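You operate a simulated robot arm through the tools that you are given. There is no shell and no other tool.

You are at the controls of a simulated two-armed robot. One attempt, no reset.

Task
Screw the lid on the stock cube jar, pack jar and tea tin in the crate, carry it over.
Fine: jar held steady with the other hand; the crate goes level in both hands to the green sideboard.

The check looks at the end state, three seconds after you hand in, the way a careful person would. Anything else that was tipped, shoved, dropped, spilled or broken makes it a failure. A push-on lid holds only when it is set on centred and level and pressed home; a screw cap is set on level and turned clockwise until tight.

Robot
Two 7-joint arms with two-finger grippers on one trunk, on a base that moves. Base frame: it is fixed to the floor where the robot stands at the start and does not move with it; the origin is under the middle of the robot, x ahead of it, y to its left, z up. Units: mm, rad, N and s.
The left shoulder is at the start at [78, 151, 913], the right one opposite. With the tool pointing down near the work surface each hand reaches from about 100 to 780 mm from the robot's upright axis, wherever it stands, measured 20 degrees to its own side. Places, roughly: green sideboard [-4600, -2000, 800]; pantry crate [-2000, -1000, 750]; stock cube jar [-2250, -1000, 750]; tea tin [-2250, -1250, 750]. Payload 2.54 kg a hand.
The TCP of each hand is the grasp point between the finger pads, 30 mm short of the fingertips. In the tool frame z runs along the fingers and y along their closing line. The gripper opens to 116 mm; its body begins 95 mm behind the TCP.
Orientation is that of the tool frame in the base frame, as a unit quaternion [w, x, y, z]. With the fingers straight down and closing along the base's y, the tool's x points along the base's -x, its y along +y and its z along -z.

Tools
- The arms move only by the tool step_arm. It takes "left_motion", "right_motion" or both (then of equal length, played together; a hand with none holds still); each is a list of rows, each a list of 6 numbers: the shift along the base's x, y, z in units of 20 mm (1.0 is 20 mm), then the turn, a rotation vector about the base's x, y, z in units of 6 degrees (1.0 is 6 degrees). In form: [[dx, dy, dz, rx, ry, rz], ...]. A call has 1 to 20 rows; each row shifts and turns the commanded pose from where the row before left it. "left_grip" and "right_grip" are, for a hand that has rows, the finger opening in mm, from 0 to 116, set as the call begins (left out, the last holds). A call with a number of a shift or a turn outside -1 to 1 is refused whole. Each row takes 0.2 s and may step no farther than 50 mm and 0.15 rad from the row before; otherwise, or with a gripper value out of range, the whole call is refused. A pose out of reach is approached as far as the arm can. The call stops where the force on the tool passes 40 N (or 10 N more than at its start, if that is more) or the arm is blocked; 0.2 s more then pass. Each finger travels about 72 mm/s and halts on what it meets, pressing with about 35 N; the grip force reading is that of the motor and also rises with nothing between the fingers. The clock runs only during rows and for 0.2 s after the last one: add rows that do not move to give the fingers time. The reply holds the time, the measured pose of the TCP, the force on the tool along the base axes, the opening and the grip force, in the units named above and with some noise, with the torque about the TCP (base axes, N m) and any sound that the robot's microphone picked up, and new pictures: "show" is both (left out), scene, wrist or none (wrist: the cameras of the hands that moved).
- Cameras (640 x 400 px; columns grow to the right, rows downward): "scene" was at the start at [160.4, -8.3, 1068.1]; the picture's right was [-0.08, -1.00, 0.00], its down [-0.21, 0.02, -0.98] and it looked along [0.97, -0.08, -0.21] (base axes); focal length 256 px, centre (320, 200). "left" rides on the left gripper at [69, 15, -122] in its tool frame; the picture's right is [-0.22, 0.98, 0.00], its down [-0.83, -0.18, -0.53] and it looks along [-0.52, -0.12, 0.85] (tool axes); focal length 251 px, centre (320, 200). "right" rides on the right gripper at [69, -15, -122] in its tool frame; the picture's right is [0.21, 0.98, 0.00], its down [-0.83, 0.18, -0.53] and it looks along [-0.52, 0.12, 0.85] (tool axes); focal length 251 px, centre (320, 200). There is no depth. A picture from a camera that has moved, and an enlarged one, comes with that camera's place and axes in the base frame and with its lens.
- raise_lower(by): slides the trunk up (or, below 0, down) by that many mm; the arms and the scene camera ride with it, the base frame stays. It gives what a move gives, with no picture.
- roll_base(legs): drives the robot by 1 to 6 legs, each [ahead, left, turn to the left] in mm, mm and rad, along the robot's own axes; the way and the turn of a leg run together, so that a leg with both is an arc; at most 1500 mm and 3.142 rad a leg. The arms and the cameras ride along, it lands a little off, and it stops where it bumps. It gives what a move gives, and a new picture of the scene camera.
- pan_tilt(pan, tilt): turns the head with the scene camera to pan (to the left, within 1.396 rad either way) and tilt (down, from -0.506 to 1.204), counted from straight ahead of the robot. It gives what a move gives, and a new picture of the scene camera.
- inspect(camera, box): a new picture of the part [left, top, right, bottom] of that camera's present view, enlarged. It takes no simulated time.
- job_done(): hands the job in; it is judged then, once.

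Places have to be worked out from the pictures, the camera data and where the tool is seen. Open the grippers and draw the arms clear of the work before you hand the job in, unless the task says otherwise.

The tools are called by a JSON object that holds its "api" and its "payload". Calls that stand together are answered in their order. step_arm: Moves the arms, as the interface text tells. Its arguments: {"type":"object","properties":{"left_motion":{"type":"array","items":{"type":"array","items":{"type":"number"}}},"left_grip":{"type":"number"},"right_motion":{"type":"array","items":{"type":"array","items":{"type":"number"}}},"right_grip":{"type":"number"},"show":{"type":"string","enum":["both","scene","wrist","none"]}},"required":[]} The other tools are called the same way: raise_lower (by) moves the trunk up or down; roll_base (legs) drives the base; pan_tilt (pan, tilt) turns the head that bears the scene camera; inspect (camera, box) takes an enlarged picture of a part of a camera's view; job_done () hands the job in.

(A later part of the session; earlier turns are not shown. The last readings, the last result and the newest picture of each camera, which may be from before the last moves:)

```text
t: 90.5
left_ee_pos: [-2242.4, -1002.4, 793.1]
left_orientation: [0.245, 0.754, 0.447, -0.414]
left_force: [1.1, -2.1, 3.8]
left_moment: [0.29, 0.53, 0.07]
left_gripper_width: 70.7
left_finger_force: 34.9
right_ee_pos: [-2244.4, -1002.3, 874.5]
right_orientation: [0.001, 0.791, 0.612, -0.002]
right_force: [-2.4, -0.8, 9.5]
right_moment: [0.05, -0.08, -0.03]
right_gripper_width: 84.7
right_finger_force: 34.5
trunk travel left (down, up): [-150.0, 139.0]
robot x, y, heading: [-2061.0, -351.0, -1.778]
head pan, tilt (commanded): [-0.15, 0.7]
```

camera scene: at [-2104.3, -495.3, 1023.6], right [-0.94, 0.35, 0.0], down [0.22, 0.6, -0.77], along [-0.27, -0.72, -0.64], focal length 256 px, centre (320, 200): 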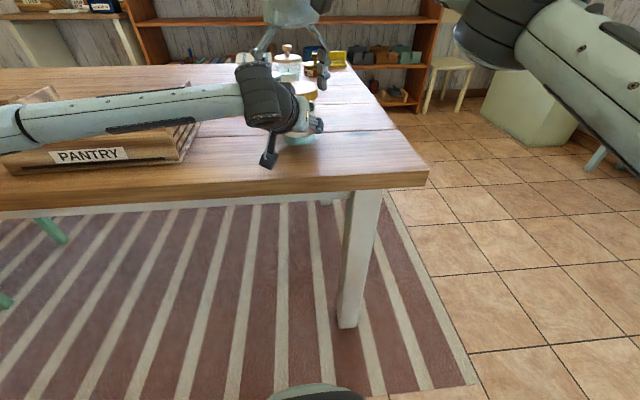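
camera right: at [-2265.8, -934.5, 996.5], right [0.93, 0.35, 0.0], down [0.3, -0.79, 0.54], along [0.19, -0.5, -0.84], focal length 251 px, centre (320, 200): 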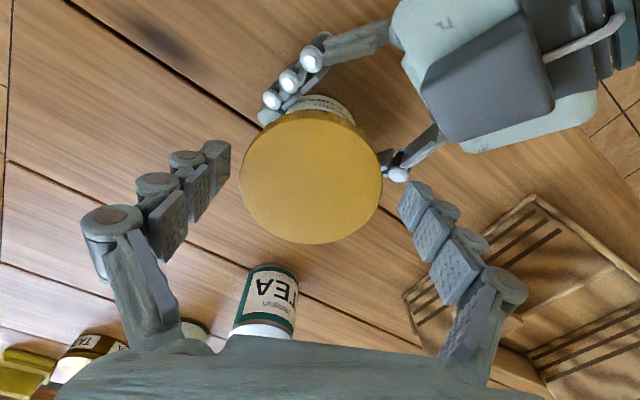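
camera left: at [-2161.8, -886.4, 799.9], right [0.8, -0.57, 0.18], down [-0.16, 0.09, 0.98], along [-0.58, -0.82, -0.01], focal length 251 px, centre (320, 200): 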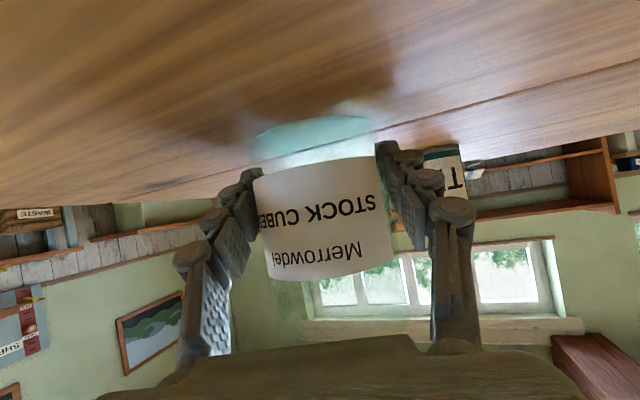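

Grip is now 84.8 mm and side forces are small; torque still ~0. Continue the clockwise stroke.

{"api": "step_arm", "payload": {"right_motion": [[0, 0, 0, 0, 0, -0.8], [0, 0, 0, 0, 0, -0.8], [0, 0, 0, 0, 0, -0.8], [0, 0, 0, 0, 0, -0.8], [0, 0, 0, 0, 0, -0.8], [0, 0, 0, 0, 0, -0.8], [0, 0, 0, 0, 0, 0]], "show": "none"}}

{"api": "step_arm", "payload": {"right_motion": [[0, 0, 0, 0, 0, -0.8], [0, 0, 0, 0, 0, -0.8], [0, 0, 0, 0, 0, -0.8], [0, 0, 0, 0, 0, -0.6], [0, 0, 0, 0, 0, 0]], "show": "both"}}

{"api": "inspect", "payload": {"camera": "scene", "box": [264, 60, 344, 110]}}

```text
t: 92.1
left_ee_pos: [-2242.3, -1001.1, 791.5]
left_orientation: [0.246, 0.754, 0.446, -0.415]
left_force: [0.3, 3.1, 3.7]
left_moment: [0.17, 0.24, -0.1]
left_gripper_width: 70.5
left_finger_force: 34.8
right_ee_pos: [-2243.1, -1003.7, 873.8]
right_orientation: [0.002, 0.918, 0.397, -0.001]
right_force: [2.9, -3.8, 5.2]
right_moment: [-0.24, -0.44, -0.01]
right_gripper_width: 84.6
right_finger_force: 34.7
trunk travel left (down, up): [-150.0, 139.0]
robot x, y, heading: [-2061.5, -347.9, -1.773]
head pan, tilt (commanded): [-0.15, 0.7]
```

```text
t: 93.3
left_ee_pos: [-2243.0, -999.3, 791.4]
left_orientation: [0.245, 0.755, 0.445, -0.415]
left_force: [-7.9, 5.9, 3.2]
left_moment: [0.0, -0.29, -0.2]
left_gripper_width: 70.7
left_finger_force: 34.8
right_ee_pos: [-2244.7, -1003.0, 873.4]
right_orientation: [0.0, 0.969, 0.248, -0.001]
right_force: [10.8, -6.4, 4.2]
right_moment: [-0.36, -0.39, 0.13]
right_gripper_width: 84.7
right_finger_force: 34.9
trunk travel left (down, up): [-150.0, 139.0]
robot x, y, heading: [-2061.3, -350.6, -1.776]
head pan, tilt (commanded): [-0.15, 0.7]
camera scene: at [-2104.2, -495.3, 1023.6], right [-0.94, 0.35, 0.0], down [0.22, 0.6, -0.77], along [-0.27, -0.72, -0.64], focal length 256 px, centre (320, 200)
camera right: at [-2189.7, -955.7, 995.7], right [0.66, -0.75, 0.0], down [-0.64, -0.56, 0.54], along [-0.4, -0.35, -0.84], focal length 251 px, centre (320, 200)
```

scene: 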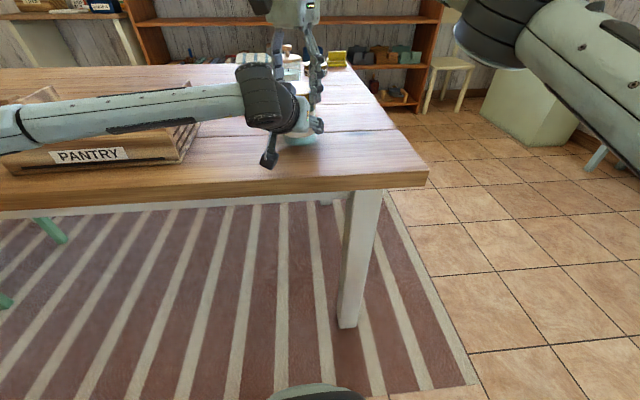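
right: 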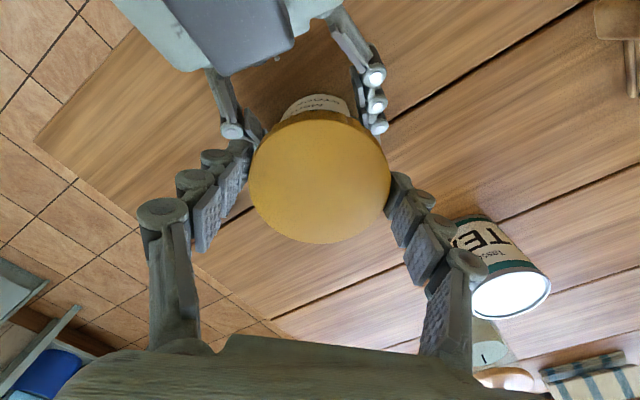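

```text
8.00 times, centred on (304, 85) of scene
camera zoom: at [-2104.2, -495.3, 1023.6], right [-0.94, 0.35, 0.0], down [0.22, 0.6, -0.77], along [-0.27, -0.72, -0.64], focal length 2049 px, centre (448, 1120)
```

zoom: 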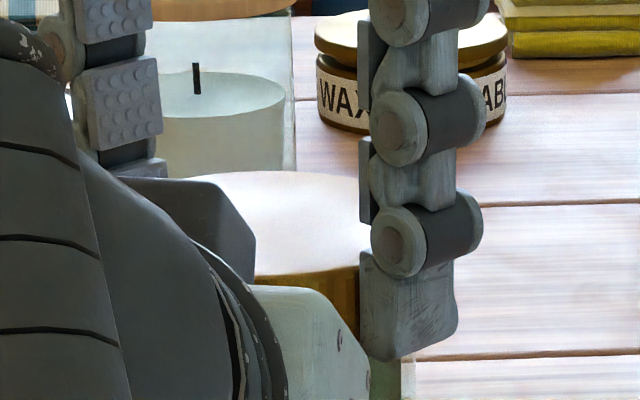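

~127° in total so far; the lid is creeping down (z 874.5→873.4) as threads engage. Regrasp: open, rotate back +70°.

{"api": "step_arm", "payload": {"right_motion": [[0, 0, 0, 0, 0, 0], [0, 0, 0, 0, 0, 0], [0, 0, 0, 0, 0, 0.97], [0, 0, 0, 0, 0, 0.97], [0, 0, 0, 0, 0, 0.97], [0, 0, 0, 0, 0, 0.97], [0, 0, 0, 0, 0, 0.97], [0, 0, 0, 0, 0, 0.97], [0, 0, 0, 0, 0, 0.97], [0, 0, 0, 0, 0, 0.97], [0, 0, 0, 0, 0, 0.97], [0, 0, 0, 0, 0, 0.97], [0, 0, 0, 0, 0, 0.97], [0, 0, 0, 0, 0, 0.97], [0, 0, 0, 0, 0, 0]], "right_grip": 108, "show": "wrist"}}

{"api": "inspect", "payload": {"camera": "right", "box": [200, 80, 440, 260]}}

{"api": "inspect", "payload": {"camera": "left", "box": [230, 220, 470, 370]}}

```text
t: 96.5
left_ee_pos: [-2242.3, -1002.0, 790.6]
left_orientation: [0.246, 0.754, 0.446, -0.415]
left_force: [1.7, 0.4, 3.6]
left_moment: [0.12, 0.19, -0.11]
left_gripper_width: 69.1
left_finger_force: 34.7
right_ee_pos: [-2244.9, -1003.3, 874.0]
right_orientation: [0.001, 0.651, 0.759, -0.002]
right_force: [0.5, -0.7, 0.4]
right_moment: [0.04, -0.01, 0.0]
right_gripper_width: 107.8
right_finger_force: 0.1
trunk travel left (down, up): [-150.0, 139.0]
robot x, y, heading: [-2059.3, -349.9, -1.775]
head pan, tilt (commanded): [-0.15, 0.7]
camera right: at [-2269.8, -936.3, 995.7], right [0.93, 0.36, 0.0], down [0.3, -0.79, 0.54], along [0.19, -0.5, -0.84], focal length 251 px, centre (320, 200)
```

right: 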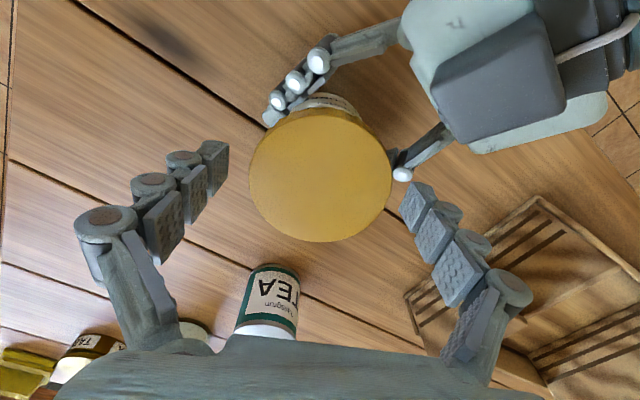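

```text
2.22 times, centred on (320, 170) of right
camera zoom: at [-2269.8, -936.3, 995.7], right [0.93, 0.36, 0.0], down [0.3, -0.79, 0.54], along [0.19, -0.5, -0.84], focal length 559 px, centre (320, 267)
```

zoom: 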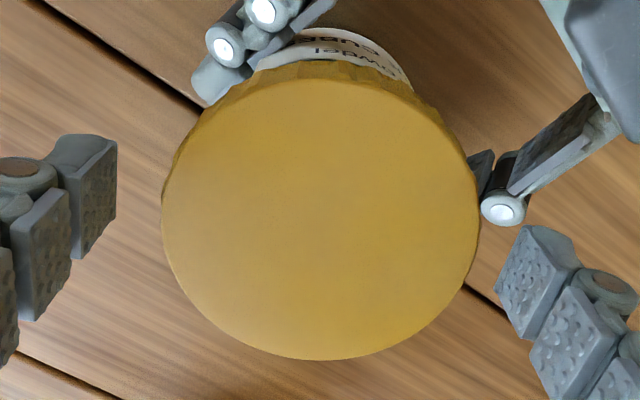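

```text
2.67 times, centred on (350, 295) of left
camera zoom: at [-2162.0, -886.1, 799.9], right [0.8, -0.57, 0.18], down [-0.16, 0.09, 0.98], along [-0.58, -0.82, -0.01], focal length 670 px, centre (240, -53)
```

zoom: 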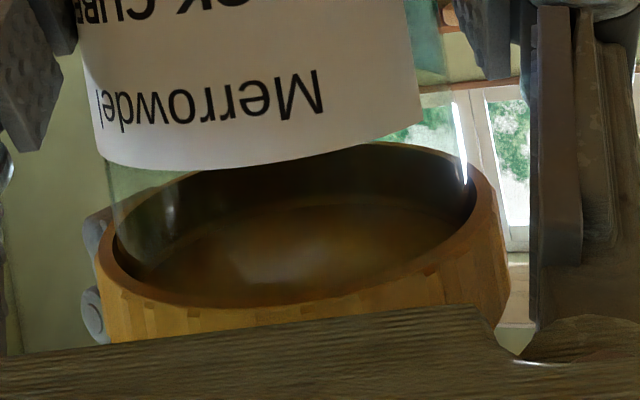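

Lid is centred in the grip now. Note the jar's label turned ~8°, so the lid is starting to drag on the jar. Close and continue turning, with a little downward press, watching torque.

{"api": "step_arm", "payload": {"right_motion": [[0, 0, 0, 0, 0, 0], [0, 0, 0, 0, 0, 0], [0, 0, 0, 0, 0, 0], [0, 0, -0.04, 0, 0, -0.6], [0, 0, 0, 0, 0, -0.8], [0, 0, 0, 0, 0, -0.8], [0, 0, 0, 0, 0, -0.8], [0, 0, 0, 0, 0, -0.8], [0, 0, 0, 0, 0, 0]], "right_grip": 60, "show": "none"}}

{"api": "inspect", "payload": {"camera": "left", "box": [230, 220, 470, 370]}}

{"api": "step_arm", "payload": {"right_motion": [[0, 0, 0, 0, 0, -0.8], [0, 0, 0, 0, 0, -0.8], [0, 0, 0, 0, 0, -0.8], [0, 0, 0, 0, 0, -0.8], [0, 0, 0, 0, 0, 0]], "show": "none"}}

{"api": "inspect", "payload": {"camera": "left", "box": [230, 220, 470, 370]}}

```text
t: 98.5
left_ee_pos: [-2241.5, -1000.5, 791.9]
left_orientation: [0.245, 0.755, 0.446, -0.414]
left_force: [-5.4, 0.9, -2.0]
left_moment: [-0.19, -0.45, -0.01]
left_gripper_width: 68.7
left_finger_force: 34.8
right_ee_pos: [-2243.6, -1002.8, 874.5]
right_orientation: [0.001, 0.789, 0.614, -0.001]
right_force: [5.9, -3.3, 11.6]
right_moment: [-0.03, 0.3, 0.02]
right_gripper_width: 80.5
right_finger_force: 34.8
trunk travel left (down, up): [-150.0, 139.0]
robot x, y, heading: [-2059.9, -349.1, -1.776]
head pan, tilt (commanded): [-0.15, 0.7]
```

```text
2.67 times, centred on (350, 295) of left
camera zoom: at [-2161.9, -885.8, 800.0], right [0.8, -0.57, 0.18], down [-0.16, 0.09, 0.98], along [-0.58, -0.81, -0.01], focal length 670 px, centre (240, -53)
```

zoom: 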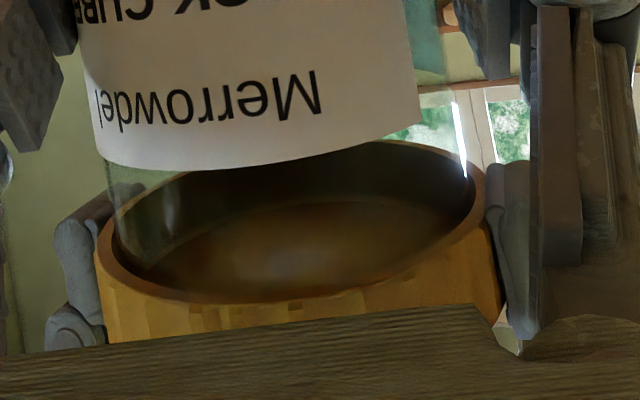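

```text
t: 99.7
left_ee_pos: [-2242.5, -999.6, 790.8]
left_orientation: [0.245, 0.754, 0.446, -0.414]
left_force: [-9.0, -1.7, -5.0]
left_moment: [0.39, -0.6, -0.17]
left_gripper_width: 68.8
left_finger_force: 35.6
right_ee_pos: [-2245.6, -1002.8, 873.2]
right_orientation: [0.001, 0.881, 0.474, -0.001]
right_force: [10.3, 4.8, 12.7]
right_moment: [0.29, 0.03, 0.05]
right_gripper_width: 80.1
right_finger_force: 35.3
trunk travel left (down, up): [-150.0, 139.0]
robot x, y, heading: [-2061.3, -348.9, -1.78]
head pan, tilt (commanded): [-0.15, 0.7]
```

```text
2.67 times, centred on (350, 295) of left
camera zoom: at [-2161.9, -885.6, 800.0], right [0.8, -0.57, 0.18], down [-0.15, 0.09, 0.98], along [-0.58, -0.82, -0.01], focal length 670 px, centre (240, -53)
```

zoom: 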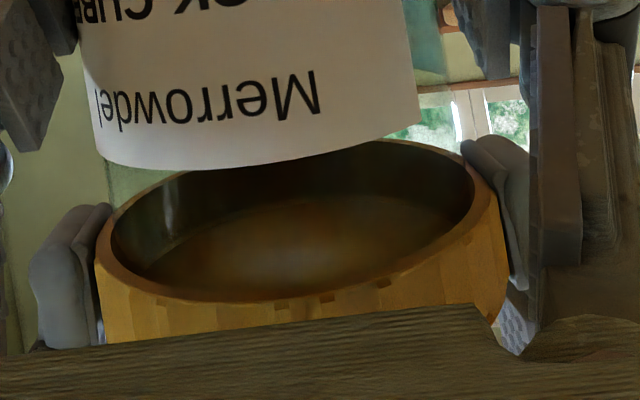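

Jar steady while the lid turns. Continue the stroke to its end.

{"api": "step_arm", "payload": {"right_motion": [[0, 0, 0, 0, 0, -0.8], [0, 0, 0, 0, 0, -0.8], [0, 0, 0, 0, 0, -0.8], [0, 0, 0, 0, 0, -0.8], [0, 0, 0, 0, 0, -0.8], [0, 0, 0, 0, 0, 0]], "show": "none"}}

{"api": "inspect", "payload": {"camera": "left", "box": [230, 220, 470, 370]}}

{"api": "step_arm", "payload": {"right_motion": [[0, 0, 0, 0, 0, 0], [0, 0, 0, 0, 0, 0], [0, 0, 0, 0, 0, 0.97], [0, 0, 0, 0, 0, 0.97], [0, 0, 0, 0, 0, 0.97], [0, 0, 0, 0, 0, 0.97], [0, 0, 0, 0, 0, 0.97], [0, 0, 0, 0, 0, 0.97], [0, 0, 0, 0, 0, 0.97], [0, 0, 0, 0, 0, 0.97], [0, 0, 0, 0, 0, 0.97], [0, 0, 0, 0, 0, 0.97], [0, 0, 0, 0, 0, 0.97], [0, 0, 0, 0, 0, 0.97], [0, 0, 0, 0, 0, 0]], "right_grip": 108, "show": "wrist"}}

{"api": "inspect", "payload": {"camera": "left", "box": [230, 220, 470, 370]}}

```text
t: 101.1
left_ee_pos: [-2242.0, -1001.6, 792.7]
left_orientation: [0.246, 0.754, 0.447, -0.415]
left_force: [-10.1, 1.4, -3.8]
left_moment: [0.05, -0.52, -0.18]
left_gripper_width: 68.8
left_finger_force: 34.6
right_ee_pos: [-2244.2, -1003.3, 872.4]
right_orientation: [0.0, 0.96, 0.28, -0.002]
right_force: [10.8, 2.5, 8.3]
right_moment: [0.35, -0.18, 0.06]
right_gripper_width: 79.7
right_finger_force: 34.8
trunk travel left (down, up): [-150.0, 139.0]
robot x, y, heading: [-2060.0, -348.2, -1.774]
head pan, tilt (commanded): [-0.15, 0.7]
```

```text
2.67 times, centred on (350, 295) of left
camera zoom: at [-2162.0, -885.9, 800.2], right [0.8, -0.57, 0.18], down [-0.15, 0.09, 0.98], along [-0.58, -0.82, -0.01], focal length 670 px, centre (240, -53)
```

zoom: 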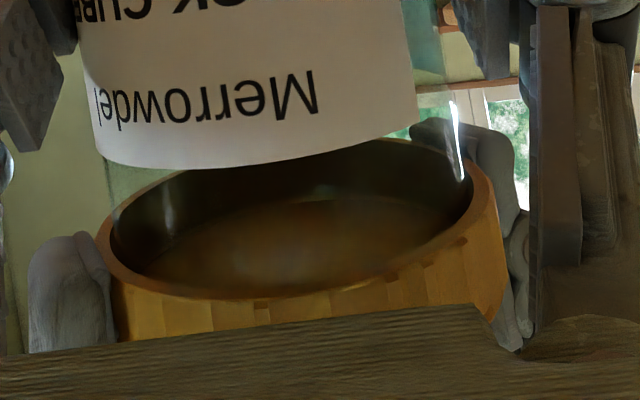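

```text
t: 104.3
left_ee_pos: [-2242.8, -1002.1, 792.7]
left_orientation: [0.245, 0.754, 0.445, -0.415]
left_force: [2.2, -0.4, 3.8]
left_moment: [0.1, 0.14, -0.06]
left_gripper_width: 68.3
left_finger_force: 34.9
right_ee_pos: [-2245.3, -1003.1, 872.3]
right_orientation: [0.001, 0.626, 0.78, 0.0]
right_force: [1.3, 0.0, -0.2]
right_moment: [0.01, 0.01, 0.0]
right_gripper_width: 107.8
right_finger_force: 0.0
trunk travel left (down, up): [-150.0, 139.0]
robot x, y, heading: [-2063.9, -347.2, -1.777]
head pan, tilt (commanded): [-0.15, 0.7]
camera right: at [-2274.1, -938.2, 994.4], right [0.91, 0.42, 0.0], down [0.36, -0.77, 0.54], along [0.22, -0.49, -0.84], focal length 251 px, centre (320, 200)
```

right: 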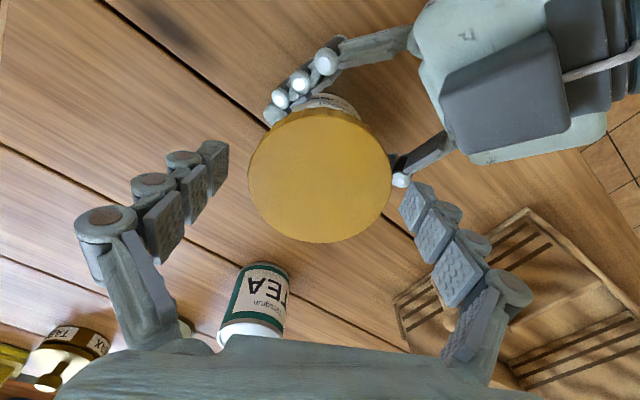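

```text
2.67 times, centred on (350, 295) of left
camera zoom: at [-2161.9, -886.2, 800.1], right [0.8, -0.57, 0.18], down [-0.15, 0.09, 0.98], along [-0.58, -0.82, -0.01], focal length 670 px, centre (240, -53)
```

zoom: 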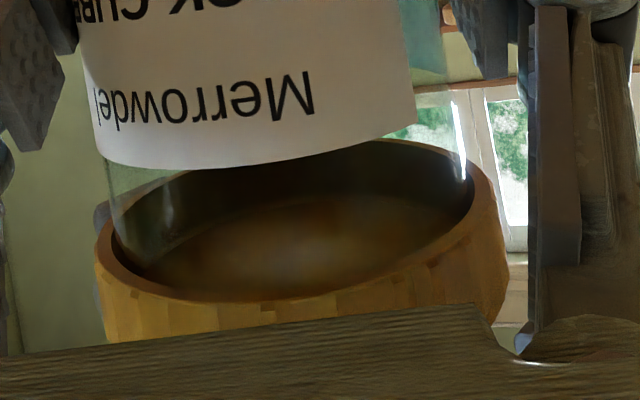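

~193° total; lid is ~1 mm lower. Next stroke: close and turn ~75° in one go, then check the jar and torque.

{"api": "step_arm", "payload": {"right_motion": [[0, 0, 0, 0, 0, 0], [0, 0, 0, 0, 0, 0], [0, 0, 0, 0, 0, 0], [0, 0, -0.04, 0, 0, -0.6], [0, 0, 0, 0, 0, -0.9], [0, 0, 0, 0, 0, -0.9], [0, 0, 0, 0, 0, -0.9], [0, 0, 0, 0, 0, -0.9], [0, 0, 0, 0, 0, -0.9], [0, 0, 0, 0, 0, -0.9], [0, 0, 0, 0, 0, -0.9], [0, 0, 0, 0, 0, -0.9], [0, 0, 0, 0, 0, -0.9], [0, 0, 0, 0, 0, -0.9], [0, 0, 0, 0, 0, -0.9], [0, 0, 0, 0, 0, -0.9], [0, 0, 0, 0, 0, -0.6], [0, 0, 0, 0, 0, 0]], "right_grip": 60, "show": "none"}}

{"api": "inspect", "payload": {"camera": "left", "box": [230, 220, 470, 370]}}

{"api": "inspect", "payload": {"camera": "scene", "box": [264, 60, 344, 110]}}

```text
t: 108.1
left_ee_pos: [-2241.7, -1000.6, 791.6]
left_orientation: [0.244, 0.755, 0.446, -0.414]
left_force: [-6.3, 0.0, 0.2]
left_moment: [0.11, -0.27, -1.38]
left_gripper_width: 68.0
left_finger_force: 35.9
right_ee_pos: [-2243.5, -1003.5, 872.3]
right_orientation: [0.001, 0.965, 0.263, -0.002]
right_force: [9.0, 1.0, 2.6]
right_moment: [0.05, -0.23, 1.35]
right_gripper_width: 85.3
right_finger_force: 35.2
trunk travel left (down, up): [-150.0, 139.0]
robot x, y, heading: [-2061.8, -347.2, -1.771]
head pan, tilt (commanded): [-0.15, 0.7]
```

```text
2.67 times, centred on (350, 295) of left
camera zoom: at [-2162.2, -886.0, 800.0], right [0.8, -0.57, 0.18], down [-0.16, 0.1, 0.98], along [-0.58, -0.81, -0.01], focal length 670 px, centre (240, -53)
```

zoom: 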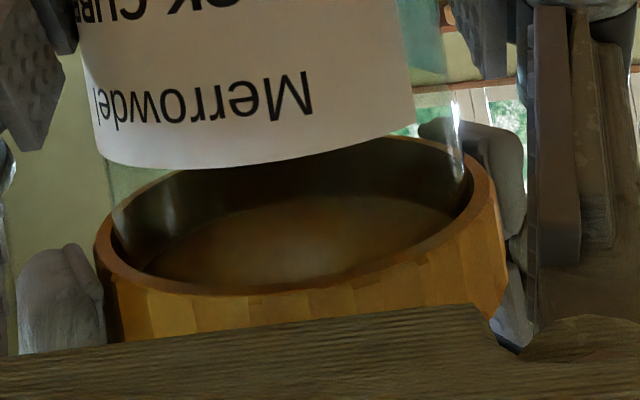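

```text
8.00 times, centred on (304, 85) of scene
camera zoom: at [-2104.5, -495.5, 1023.5], right [-0.94, 0.35, 0.0], down [0.22, 0.6, -0.77], along [-0.27, -0.72, -0.64], focal length 2049 px, centre (448, 1120)
```

zoom: 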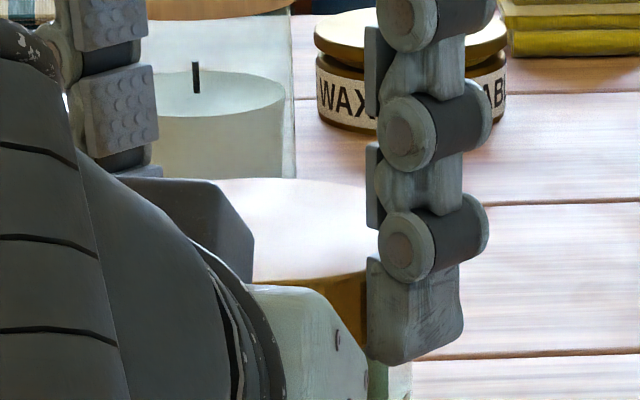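

Torque has jumped to ~1.35 N·m on both hands: the cap is tightening. A small further turn to confirm it is tight.

{"api": "step_arm", "payload": {"right_motion": [[0, 0, 0, 0, 0, -0.3], [0, 0, 0, 0, 0, 0]], "show": "none"}}

{"api": "inspect", "payload": {"camera": "left", "box": [230, 220, 470, 370]}}

```text
t: 108.7
left_ee_pos: [-2243.4, -1002.4, 791.0]
left_orientation: [0.245, 0.755, 0.445, -0.415]
left_force: [-5.9, 3.7, 2.5]
left_moment: [-0.44, -0.3, -1.26]
left_gripper_width: 68.3
left_finger_force: 35.3
right_ee_pos: [-2245.8, -1003.1, 871.9]
right_orientation: [0.0, 0.969, 0.247, -0.003]
right_force: [4.8, -6.1, 2.8]
right_moment: [-0.04, 0.11, 1.34]
right_gripper_width: 84.9
right_finger_force: 35.5
trunk travel left (down, up): [-150.0, 139.0]
robot x, y, heading: [-2063.9, -348.3, -1.774]
head pan, tilt (commanded): [-0.15, 0.7]
```

```text
2.67 times, centred on (350, 295) of left
camera zoom: at [-2162.3, -885.9, 800.1], right [0.8, -0.57, 0.18], down [-0.16, 0.09, 0.98], along [-0.58, -0.81, -0.01], focal length 670 px, centre (240, -53)
```

zoom: 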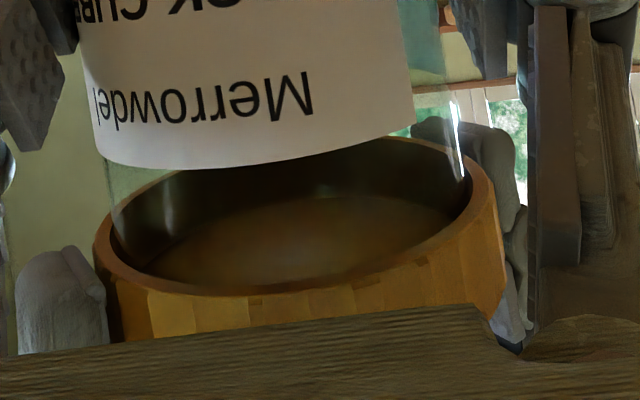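

Torque saturates at ~1.34 N·m (grip slipping on a tight cap). To be sure, I regrasp and check that torque rises immediately.

{"api": "step_arm", "payload": {"right_motion": [[0, 0, 0, 0, 0, 0], [0, 0, 0, 0, 0, 0], [0, 0, 0, 0, 0, 0.97], [0, 0, 0, 0, 0, 0.97], [0, 0, 0, 0, 0, 0.97], [0, 0, 0, 0, 0, 0.97], [0, 0, 0, 0, 0, 0.97], [0, 0, 0, 0, 0, 0.97], [0, 0, 0, 0, 0, 0.97], [0, 0, 0, 0, 0, 0.97], [0, 0, 0, 0, 0, 0.97], [0, 0, 0, 0, 0, 0.97], [0, 0, 0, 0, 0, 0]], "right_grip": 108, "show": "wrist"}}

{"api": "step_arm", "payload": {"right_motion": [[0, 0, 0, 0, 0, 0], [0, 0, 0, 0, 0, 0], [0, 0, 0, 0, 0, 0], [0, 0, 0, 0, 0, -0.5], [0, 0, 0, 0, 0, 0]], "right_grip": 60, "show": "none"}}

{"api": "step_arm", "payload": {"right_motion": [[0, 0, 0, 0, 0, -0.5], [0, 0, 0, 0, 0, -0.5], [0, 0, 0, 0, 0, 0]], "show": "none"}}

{"api": "step_arm", "payload": {"right_motion": [[0, 0, 0, 0, 0, -0.5], [0, 0, 0, 0, 0, -0.5], [0, 0, 0, 0, 0, 0]], "show": "none"}}

{"api": "inspect", "payload": {"camera": "left", "box": [230, 220, 470, 370]}}

```text
t: 111.5
left_ee_pos: [-2242.2, -1000.1, 791.5]
left_orientation: [0.245, 0.754, 0.446, -0.414]
left_force: [1.3, -0.2, 1.8]
left_moment: [0.05, 0.09, -0.02]
left_gripper_width: 68.0
left_finger_force: 34.8
right_ee_pos: [-2245.3, -1003.1, 872.5]
right_orientation: [0.001, 0.726, 0.687, -0.002]
right_force: [-0.2, -0.7, 0.5]
right_moment: [0.01, 0.0, -0.03]
right_gripper_width: 108.0
right_finger_force: 0.1
trunk travel left (down, up): [-150.0, 139.0]
robot x, y, heading: [-2060.3, -350.9, -1.778]
head pan, tilt (commanded): [-0.15, 0.7]
camera right: at [-2255.5, -932.8, 994.0], right [0.99, 0.16, 0.0], down [0.14, -0.83, 0.54], along [0.09, -0.53, -0.84], focal length 251 px, centre (320, 200)
```

right: 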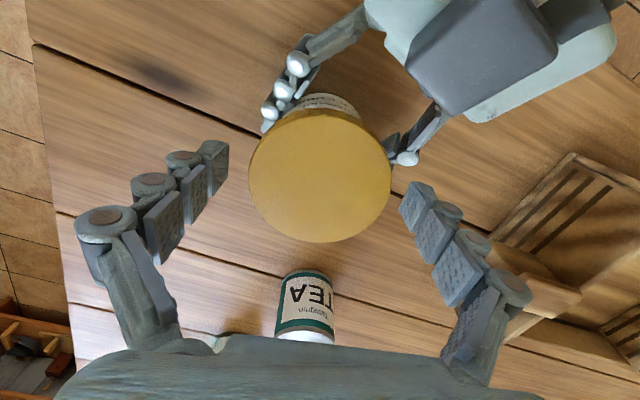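

```text
t: 112.7
left_ee_pos: [-2243.2, -1001.3, 791.8]
left_orientation: [0.245, 0.755, 0.447, -0.413]
left_force: [0.5, -2.4, -1.6]
left_moment: [0.06, 0.23, -1.61]
left_gripper_width: 69.0
left_finger_force: 35.5
right_ee_pos: [-2245.4, -1003.8, 871.9]
right_orientation: [0.0, 0.744, 0.668, -0.002]
right_force: [-2.1, 0.4, 5.3]
right_moment: [0.11, 0.19, 1.64]
right_gripper_width: 84.1
right_finger_force: 35.3
trunk travel left (down, up): [-150.0, 139.0]
robot x, y, heading: [-2061.2, -349.7, -1.771]
head pan, tilt (commanded): [-0.15, 0.7]
```

```text
t: 113.5
left_ee_pos: [-2243.2, -1001.3, 791.7]
left_orientation: [0.245, 0.754, 0.446, -0.415]
left_force: [-1.6, -4.9, -1.8]
left_moment: [0.35, 0.41, -1.25]
left_gripper_width: 70.4
left_finger_force: 35.2
right_ee_pos: [-2244.4, -1001.9, 872.8]
right_orientation: [0.001, 0.778, 0.628, -0.001]
right_force: [-0.9, 1.8, 9.3]
right_moment: [-0.04, -0.08, 1.38]
right_gripper_width: 84.4
right_finger_force: 34.5
trunk travel left (down, up): [-150.0, 139.0]
robot x, y, heading: [-2063.3, -347.2, -1.775]
head pan, tilt (commanded): [-0.15, 0.7]
```

```text
t: 114.3
left_ee_pos: [-2241.9, -1001.2, 791.4]
left_orientation: [0.245, 0.754, 0.446, -0.415]
left_force: [-9.7, -11.9, -6.1]
left_moment: [0.38, -0.4, -1.11]
left_gripper_width: 71.1
left_finger_force: 34.8
right_ee_pos: [-2242.8, -1002.7, 872.5]
right_orientation: [0.001, 0.809, 0.587, 0.0]
right_force: [7.9, 9.8, 9.6]
right_moment: [0.51, -0.01, 1.2]
right_gripper_width: 85.0
right_finger_force: 34.9
trunk travel left (down, up): [-150.0, 139.0]
robot x, y, heading: [-2059.9, -346.9, -1.772]
head pan, tilt (commanded): [-0.15, 0.7]
```

```text
2.67 times, centred on (350, 295) of left
camera zoom: at [-2161.8, -886.2, 799.9], right [0.8, -0.57, 0.18], down [-0.16, 0.09, 0.98], along [-0.58, -0.82, -0.01], focal length 670 px, centre (240, -53)
```

zoom: 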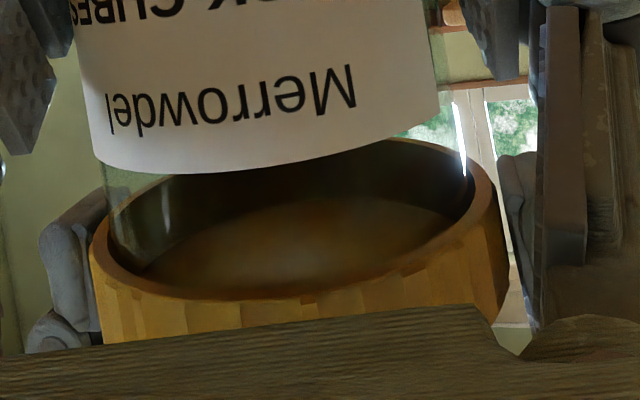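

Torque jumped at once to ~1.6 N·m and then the jar itself slipped in the left pads: the cap is tight. Release the lid and raise the right hand clear.

{"api": "step_arm", "payload": {"right_motion": [[0, 0, 0, 0, 0, 0.3], [0, 0, 0, 0, 0, 0], [0, 0, 0, 0, 0, 0], [0, 0, 0, 0, 0, 0], [0, 0, 0.5, 0, 0, 0], [0, 0, 0.8, 0, 0, 0], [0, 0, 0.9, 0, 0, 0], [0, 0, 0.9, 0, 0, 0], [0, 0, 0.9, 0, 0, 0], [0, 0, 0.9, 0, 0, 0], [0, 0, 0.9, 0, 0, 0], [0, 0, 0, 0, 0, 0]], "right_grip": 112, "show": "both"}}

{"api": "inspect", "payload": {"camera": "scene", "box": [232, 50, 360, 130]}}

{"api": "inspect", "payload": {"camera": "left", "box": [230, 220, 470, 370]}}

```text
t: 116.9
left_ee_pos: [-2242.2, -1002.4, 791.7]
left_orientation: [0.245, 0.754, 0.446, -0.415]
left_force: [0.2, -1.3, 1.5]
left_moment: [0.05, 0.05, 0.03]
left_gripper_width: 71.0
left_finger_force: 34.8
right_ee_pos: [-2243.2, -998.1, 986.8]
right_orientation: [0.001, 0.8, 0.6, -0.001]
right_force: [0.0, -0.5, 0.4]
right_moment: [-0.01, 0.01, 0.01]
right_gripper_width: 112.2
right_finger_force: 0.1
right hand out of reach, approached as far as the arm can: row 11
trunk travel left (down, up): [-150.0, 139.0]
robot x, y, heading: [-2061.3, -347.6, -1.775]
head pan, tilt (commanded): [-0.15, 0.7]
camera scene: at [-2104.6, -495.7, 1023.5], right [-0.94, 0.35, 0.0], down [0.22, 0.6, -0.77], along [-0.27, -0.72, -0.64], focal length 256 px, centre (320, 200)
camera right: at [-2237.9, -927.3, 1108.7], right [1.0, -0.07, 0.0], down [-0.06, -0.84, 0.54], along [-0.04, -0.54, -0.84], focal length 251 px, centre (320, 200)
```

scene: 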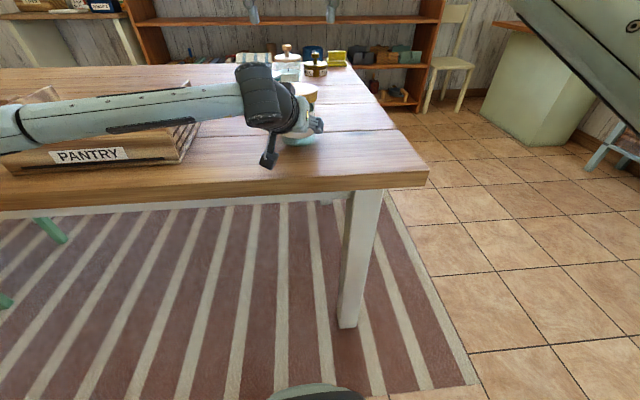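
right: 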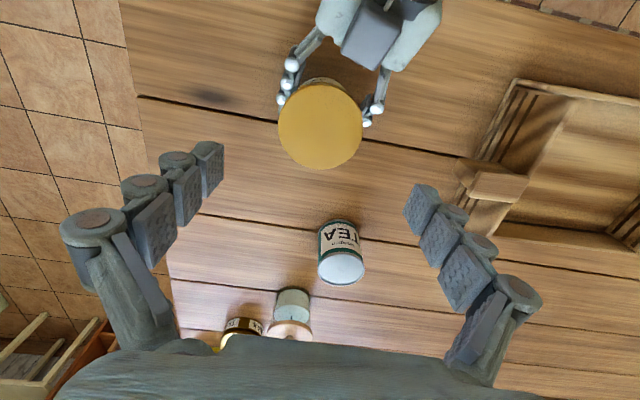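

```text
5.00 times, centred on (296, 90) of scene
camera zoom: at [-2104.6, -495.7, 1023.5], right [-0.94, 0.35, 0.0], down [0.22, 0.6, -0.77], along [-0.27, -0.72, -0.64], focal length 1280 px, centre (440, 750)
```

zoom: 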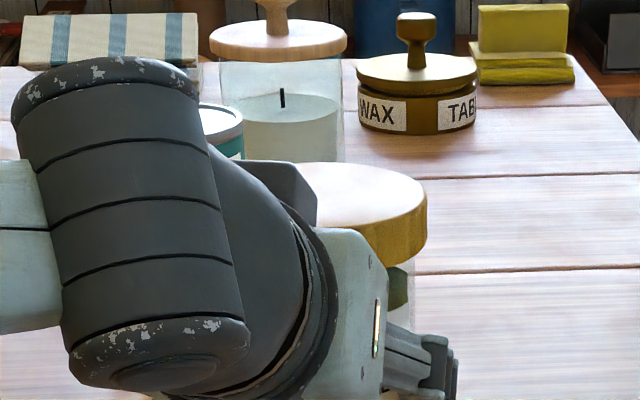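

```text
2.67 times, centred on (350, 295) of left
camera zoom: at [-2162.1, -886.3, 800.0], right [0.8, -0.57, 0.18], down [-0.15, 0.09, 0.98], along [-0.58, -0.82, -0.01], focal length 670 px, centre (240, -53)
```

zoom: 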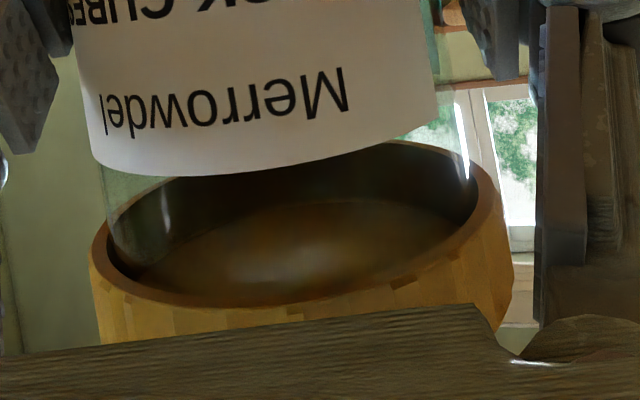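

Cap is on and level. The left hand now lets go of the jar and withdraws straight back along its fingers.

{"api": "step_arm", "payload": {"left_motion": [[0, 0, 0, 0, 0, 0], [0, 0, 0, 0, 0, 0], [0, 0, 0, 0, 0, 0], [0.183, 0.333, 0.24, 0, 0, 0], [0.366, 0.666, 0.48, 0, 0, 0], [0.366, 0.666, 0.48, 0, 0, 0], [0.366, 0.666, 0.48, 0, 0, 0], [0.366, 0.666, 0.48, 0, 0, 0], [0.366, 0.666, 0.48, 0, 0, 0], [0.366, 0.666, 0.48, 0, 0, 0], [0.366, 0.666, 0.48, 0, 0, 0], [0, 0, 0, 0, 0, 0]], "left_grip": 112, "show": "both"}}

{"api": "inspect", "payload": {"camera": "scene", "box": [232, 50, 360, 150]}}

```text
t: 119.5
left_ee_pos: [-2186.0, -902.2, 864.2]
left_orientation: [0.245, 0.754, 0.446, -0.415]
left_force: [0.2, 0.3, -0.6]
left_moment: [-0.01, 0.03, 0.01]
left_gripper_width: 112.2
left_finger_force: 0.2
right_ee_pos: [-2244.2, -998.7, 987.7]
right_orientation: [0.001, 0.801, 0.598, -0.001]
right_force: [0.1, 0.4, 0.0]
right_moment: [0.05, -0.02, -0.02]
right_gripper_width: 112.3
right_finger_force: 0.1
trunk travel left (down, up): [-150.0, 139.0]
robot x, y, heading: [-2060.4, -351.1, -1.777]
head pan, tilt (commanded): [-0.15, 0.7]
camera scene: at [-2104.6, -495.8, 1023.4], right [-0.94, 0.35, 0.0], down [0.22, 0.6, -0.76], along [-0.27, -0.72, -0.64], focal length 256 px, centre (320, 200)
camera left: at [-2105.8, -786.7, 872.5], right [0.8, -0.57, 0.18], down [-0.16, 0.09, 0.98], along [-0.58, -0.82, -0.01], focal length 251 px, centre (320, 200)
```

scene: 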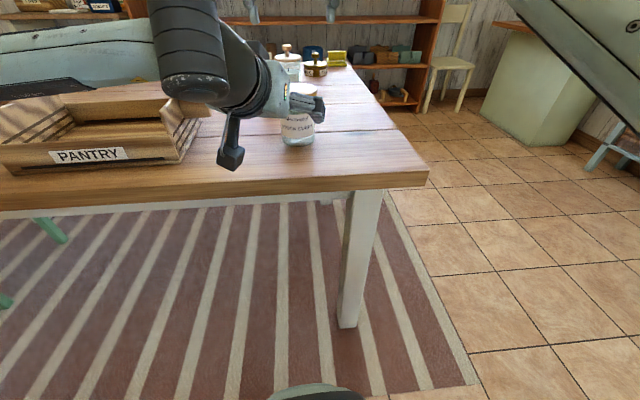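
left: 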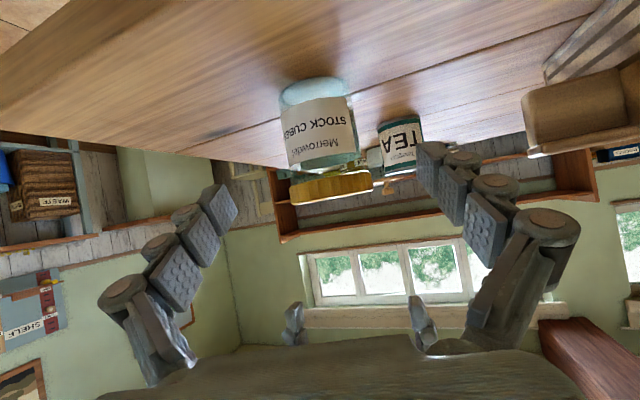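

```text
4.00 times, centred on (296, 100) of scene
camera zoom: at [-2104.6, -495.8, 1023.4], right [-0.94, 0.35, 0.0], down [0.22, 0.6, -0.76], along [-0.27, -0.72, -0.64], focal length 1024 px, centre (416, 600)
```

zoom: 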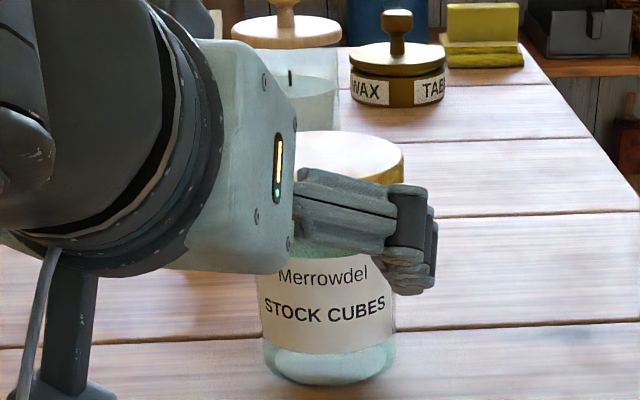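

Jar stands upright with the cap on. I swing the left hand left/up and pitch it back to fingers-down, clear of the crate.

{"api": "step_arm", "payload": {"left_motion": [[0.7, 0.0, 0.4, 0, 0, 0.31], [0.9, -0.1, 0.4, 0, 0, 0.31], [0.97, -0.2, 0.4, 0, 0, 0.31], [0.97, -0.2, 0.4, 0, 0, 0.31], [0.97, -0.2, 0.4, 0, 0, 0.31], [0.97, -0.2, 0.4, 0, 0, 0.31], [0.97, -0.2, 0.4, 0, 0, 0.31], [0.97, -0.2, 0.4, 0, 0, 0.31], [0.97, -0.2, 0.4, 0, 0, 0.31], [0, 0, 0.5, 0.94, -0.196, 0], [0, 0, 0.5, 0.94, -0.196, 0], [0, 0, 0.5, 0.94, -0.196, 0], [0, 0, 0.5, 0.94, -0.196, 0], [0, 0, 0.5, 0.94, -0.196, 0], [0, 0, 0.5, 0.94, -0.196, 0], [0, 0, 0.4, 0.94, -0.196, 0], [0, 0, 0.3, 0.94, -0.196, 0], [0, 0, 0.2, 0.94, -0.196, 0], [0, 0, 0, 0.94, -0.196, 0], [0, 0, 0, 0, 0, 0]], "show": "both"}}

```text
t: 123.7
left_ee_pos: [-2019.3, -931.9, 1013.6]
left_orientation: [-0.002, 0.777, 0.63, -0.001]
left_force: [-0.5, -0.7, 0.3]
left_moment: [0.02, 0.0, 0.0]
left_gripper_width: 112.3
left_finger_force: 0.0
right_ee_pos: [-2241.6, -998.8, 987.6]
right_orientation: [0.001, 0.801, 0.599, -0.001]
right_force: [-0.4, -0.4, -0.8]
right_moment: [0.0, -0.01, -0.04]
right_gripper_width: 112.0
right_finger_force: 0.0
trunk travel left (down, up): [-150.0, 139.0]
robot x, y, heading: [-2060.4, -352.2, -1.773]
head pan, tilt (commanded): [-0.15, 0.7]
camera scene: at [-2104.5, -495.8, 1023.5], right [-0.94, 0.35, 0.0], down [0.22, 0.6, -0.76], along [-0.27, -0.72, -0.64], focal length 256 px, centre (320, 200)
camera left: at [-1990.3, -867.9, 1136.3], right [0.91, -0.41, 0.0], down [-0.35, -0.77, 0.53], along [-0.22, -0.48, -0.85], focal length 251 px, centre (320, 200)
```

scene: 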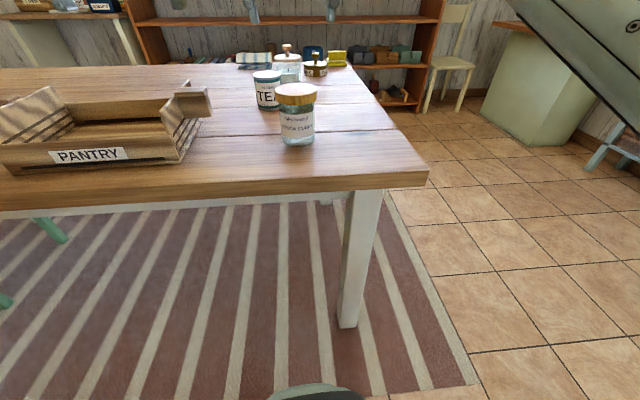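
left: 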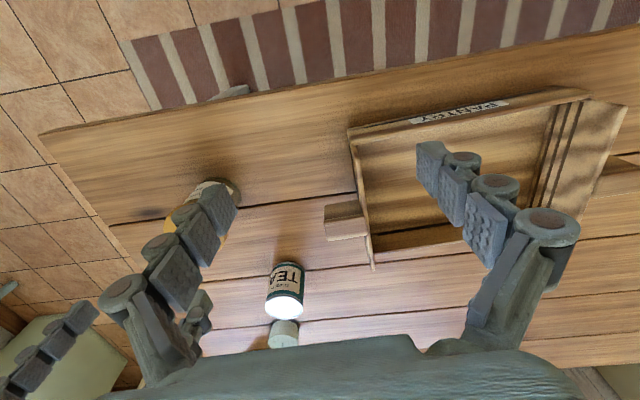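

Now I reposition the base: left 175 and ahead 196, so jar, tin and crate are all in reach of the right hand (both hands stay ~1 m high).

{"api": "roll_base", "payload": {"legs": [[0, 175, 0], [190, 0, 0]]}}

{"api": "pan_tilt", "payload": {"pan": -0.15, "tilt": 0.8}}

```text
t: 127.1
left_ee_pos: [-1880.1, -1151.4, 1013.5]
left_orientation: [-0.002, 0.774, 0.633, -0.001]
left_force: [-0.5, -0.3, -0.4]
left_moment: [0.01, 0.0, 0.01]
left_gripper_width: 112.0
left_finger_force: 0.0
right_ee_pos: [-2104.0, -1219.8, 986.3]
right_orientation: [0.001, 0.799, 0.601, -0.001]
right_force: [0.1, -0.1, -0.4]
right_moment: [0.02, -0.01, -0.04]
right_gripper_width: 112.0
right_finger_force: 0.1
trunk travel left (down, up): [-150.0, 139.0]
robot x, y, heading: [-1924.7, -567.7, -1.765]
head pan, tilt (commanded): [-0.15, 0.7]
camera scene: at [-1969.3, -715.3, 1023.3], right [-0.94, 0.34, 0.0], down [0.22, 0.61, -0.76], along [-0.26, -0.72, -0.64], focal length 256 px, centre (320, 200)
```

scene: 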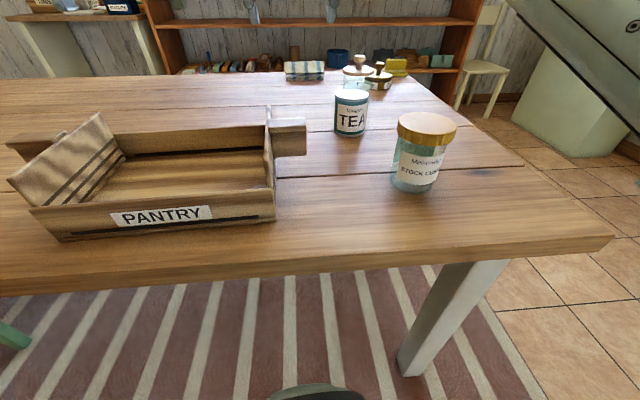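

```text
t: 127.8
left_ee_pos: [-1879.5, -1151.1, 1013.7]
left_orientation: [-0.001, 0.774, 0.633, 0.0]
left_force: [-0.2, 0.1, -0.3]
left_moment: [-0.04, 0.01, 0.0]
left_gripper_width: 111.8
left_finger_force: 0.2
right_ee_pos: [-2104.8, -1217.6, 986.9]
right_orientation: [0.001, 0.799, 0.601, -0.001]
right_force: [-0.4, -0.2, 0.0]
right_moment: [0.0, -0.01, 0.0]
right_gripper_width: 112.0
right_finger_force: 0.0
trunk travel left (down, up): [-150.0, 139.0]
robot x, y, heading: [-1922.2, -567.1, -1.766]
head pan, tilt (commanded): [-0.15, 0.799]
camera scene: at [-1967.8, -711.0, 1015.2], right [-0.94, 0.34, 0.0], down [0.25, 0.67, -0.7], along [-0.24, -0.66, -0.72], focal length 256 px, centre (320, 200)
```

scene: 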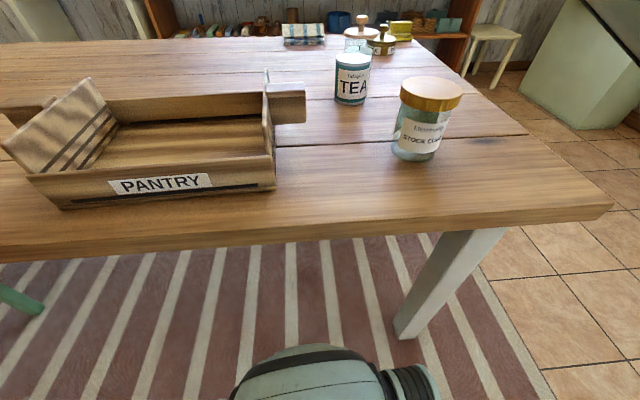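

Now the tin: bring the right hand above it (z≈925), turning the wrist so its closing line becomes roughly fore-aft.

{"api": "step_arm", "payload": {"right_motion": [[-0.65, -0.132, -0.2, 0, 0, -1], [-0.65, -0.132, -0.2, 0, 0, -1], [-0.65, -0.132, -0.3, 0, 0, -1], [-0.65, -0.132, -0.3, 0, 0, -1], [-0.65, -0.132, -0.3, 0, 0, -1], [-0.65, -0.132, -0.3, 0, 0, -1], [-0.65, -0.132, -0.3, 0, 0, -1], [-0.65, -0.132, -0.4, 0, 0, -1], [-0.65, -0.132, -0.4, 0, 0, -1], [-0.65, -0.132, -0.4, 0, 0, -1], [0, 0, 0, 0, 0, 0]], "right_grip": 116, "show": "both"}}

{"api": "inspect", "payload": {"camera": "scene", "box": [280, 0, 440, 120]}}

```text
t: 130.2
left_ee_pos: [-1880.4, -1150.5, 1013.2]
left_orientation: [-0.002, 0.774, 0.633, 0.0]
left_force: [-0.5, 0.4, 1.1]
left_moment: [0.0, -0.03, 0.01]
left_gripper_width: 112.2
left_finger_force: 0.0
right_ee_pos: [-2233.0, -1244.0, 924.2]
right_orientation: [0.0, 0.993, 0.122, -0.002]
right_force: [-0.2, -1.1, 0.8]
right_moment: [-0.03, 0.01, -0.04]
right_gripper_width: 115.7
right_finger_force: 0.1
trunk travel left (down, up): [-150.0, 139.0]
robot x, y, heading: [-1926.9, -567.0, -1.77]
head pan, tilt (commanded): [-0.15, 0.799]
camera scene: at [-1967.7, -710.9, 1015.2], right [-0.94, 0.34, 0.0], down [0.25, 0.67, -0.7], along [-0.24, -0.66, -0.72], focal length 256 px, centre (320, 200)
camera right: at [-2169.6, -1211.0, 1046.1], right [0.44, -0.9, 0.0], down [-0.76, -0.38, 0.54], along [-0.48, -0.24, -0.84], focal length 251 px, centre (320, 200)
```

scene: 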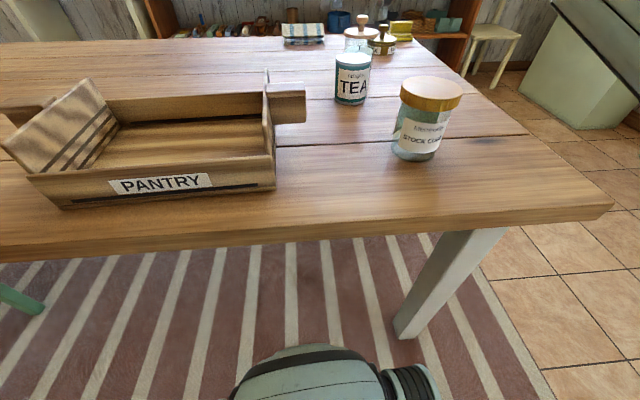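
right: 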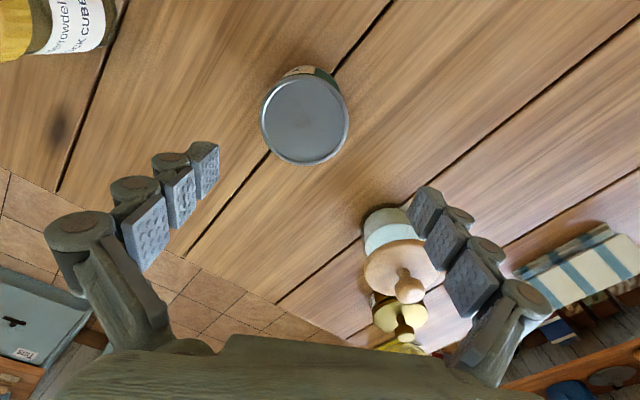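

```text
3.33 times, centred on (360, 60) of scene
camera zoom: at [-1967.7, -710.9, 1015.2], right [-0.94, 0.34, 0.0], down [0.25, 0.67, -0.7], along [-0.24, -0.66, -0.72], focal length 854 px, centre (187, 667)
```

zoom: 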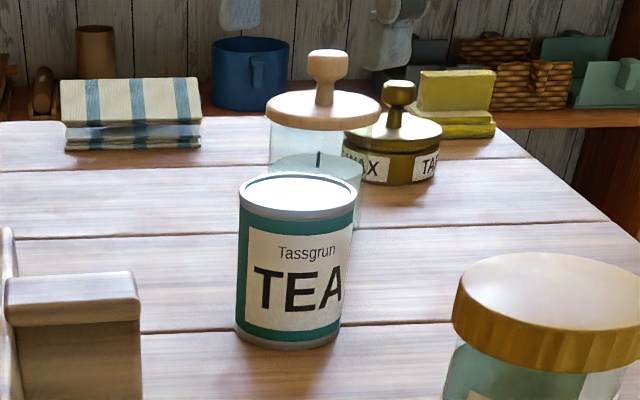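

From the wrist view the tin is ~(+12,+19) mm from the hand: ≈(-2221,-1225), top z≈840. Correct, finish the wrist turn and descend to z≈880.

{"api": "step_arm", "payload": {"right_motion": [[0.207, 0.323, 0, 0, 0, -1], [0.207, 0.323, -0.3, 0, 0, -1], [0.207, 0.323, -0.6, 0, 0, -1], [0, 0, -0.6, 0, 0, -1], [0, 0, -0.7, 0, 0, 0], [0, 0, 0, 0, 0, 0]], "show": "wrist"}}

{"api": "inspect", "payload": {"camera": "right", "box": [200, 60, 440, 240]}}

```text
t: 131.6
left_ee_pos: [-1882.1, -1150.5, 1011.3]
left_orientation: [-0.003, 0.774, 0.633, 0.0]
left_force: [-0.2, 0.0, -0.1]
left_moment: [0.0, 0.01, 0.02]
left_gripper_width: 112.1
left_finger_force: 0.0
right_ee_pos: [-2223.4, -1225.8, 881.4]
right_orientation: [0.0, 0.996, -0.088, -0.002]
right_force: [0.2, -0.2, 0.3]
right_moment: [0.01, -0.03, -0.02]
right_gripper_width: 116.1
right_finger_force: 0.1
trunk travel left (down, up): [-150.0, 139.0]
robot x, y, heading: [-1927.1, -567.8, -1.774]
head pan, tilt (commanded): [-0.15, 0.799]
camera right: at [-2150.8, -1222.8, 1002.8], right [0.04, -1.0, 0.0], down [-0.84, -0.04, 0.54], along [-0.54, -0.02, -0.84], focal length 251 px, centre (320, 200)
```

right: 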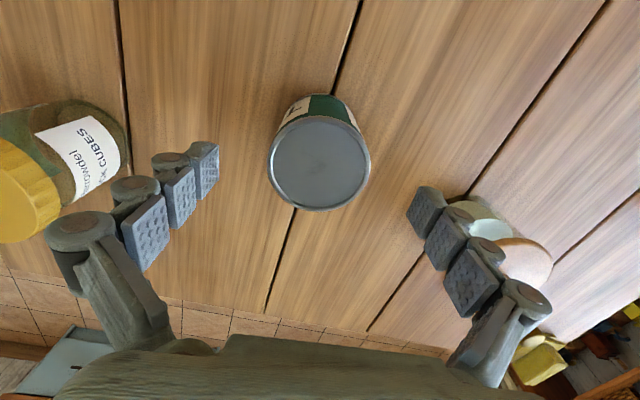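

```text
2.22 times, centred on (320, 150) of right
camera zoom: at [-2150.8, -1222.8, 1002.8], right [0.04, -1.0, 0.0], down [-0.84, -0.04, 0.54], along [-0.54, -0.02, -0.84], focal length 559 px, centre (320, 311)
```

zoom: 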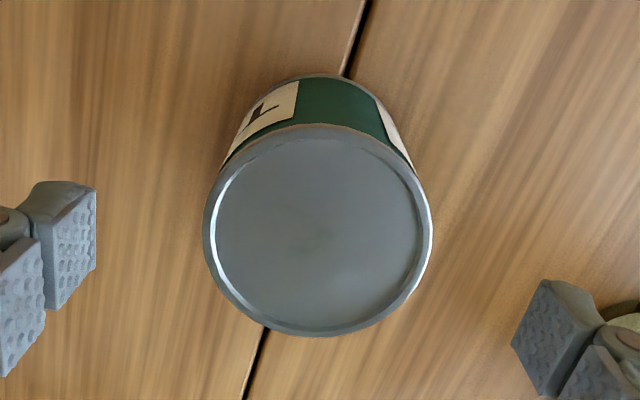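

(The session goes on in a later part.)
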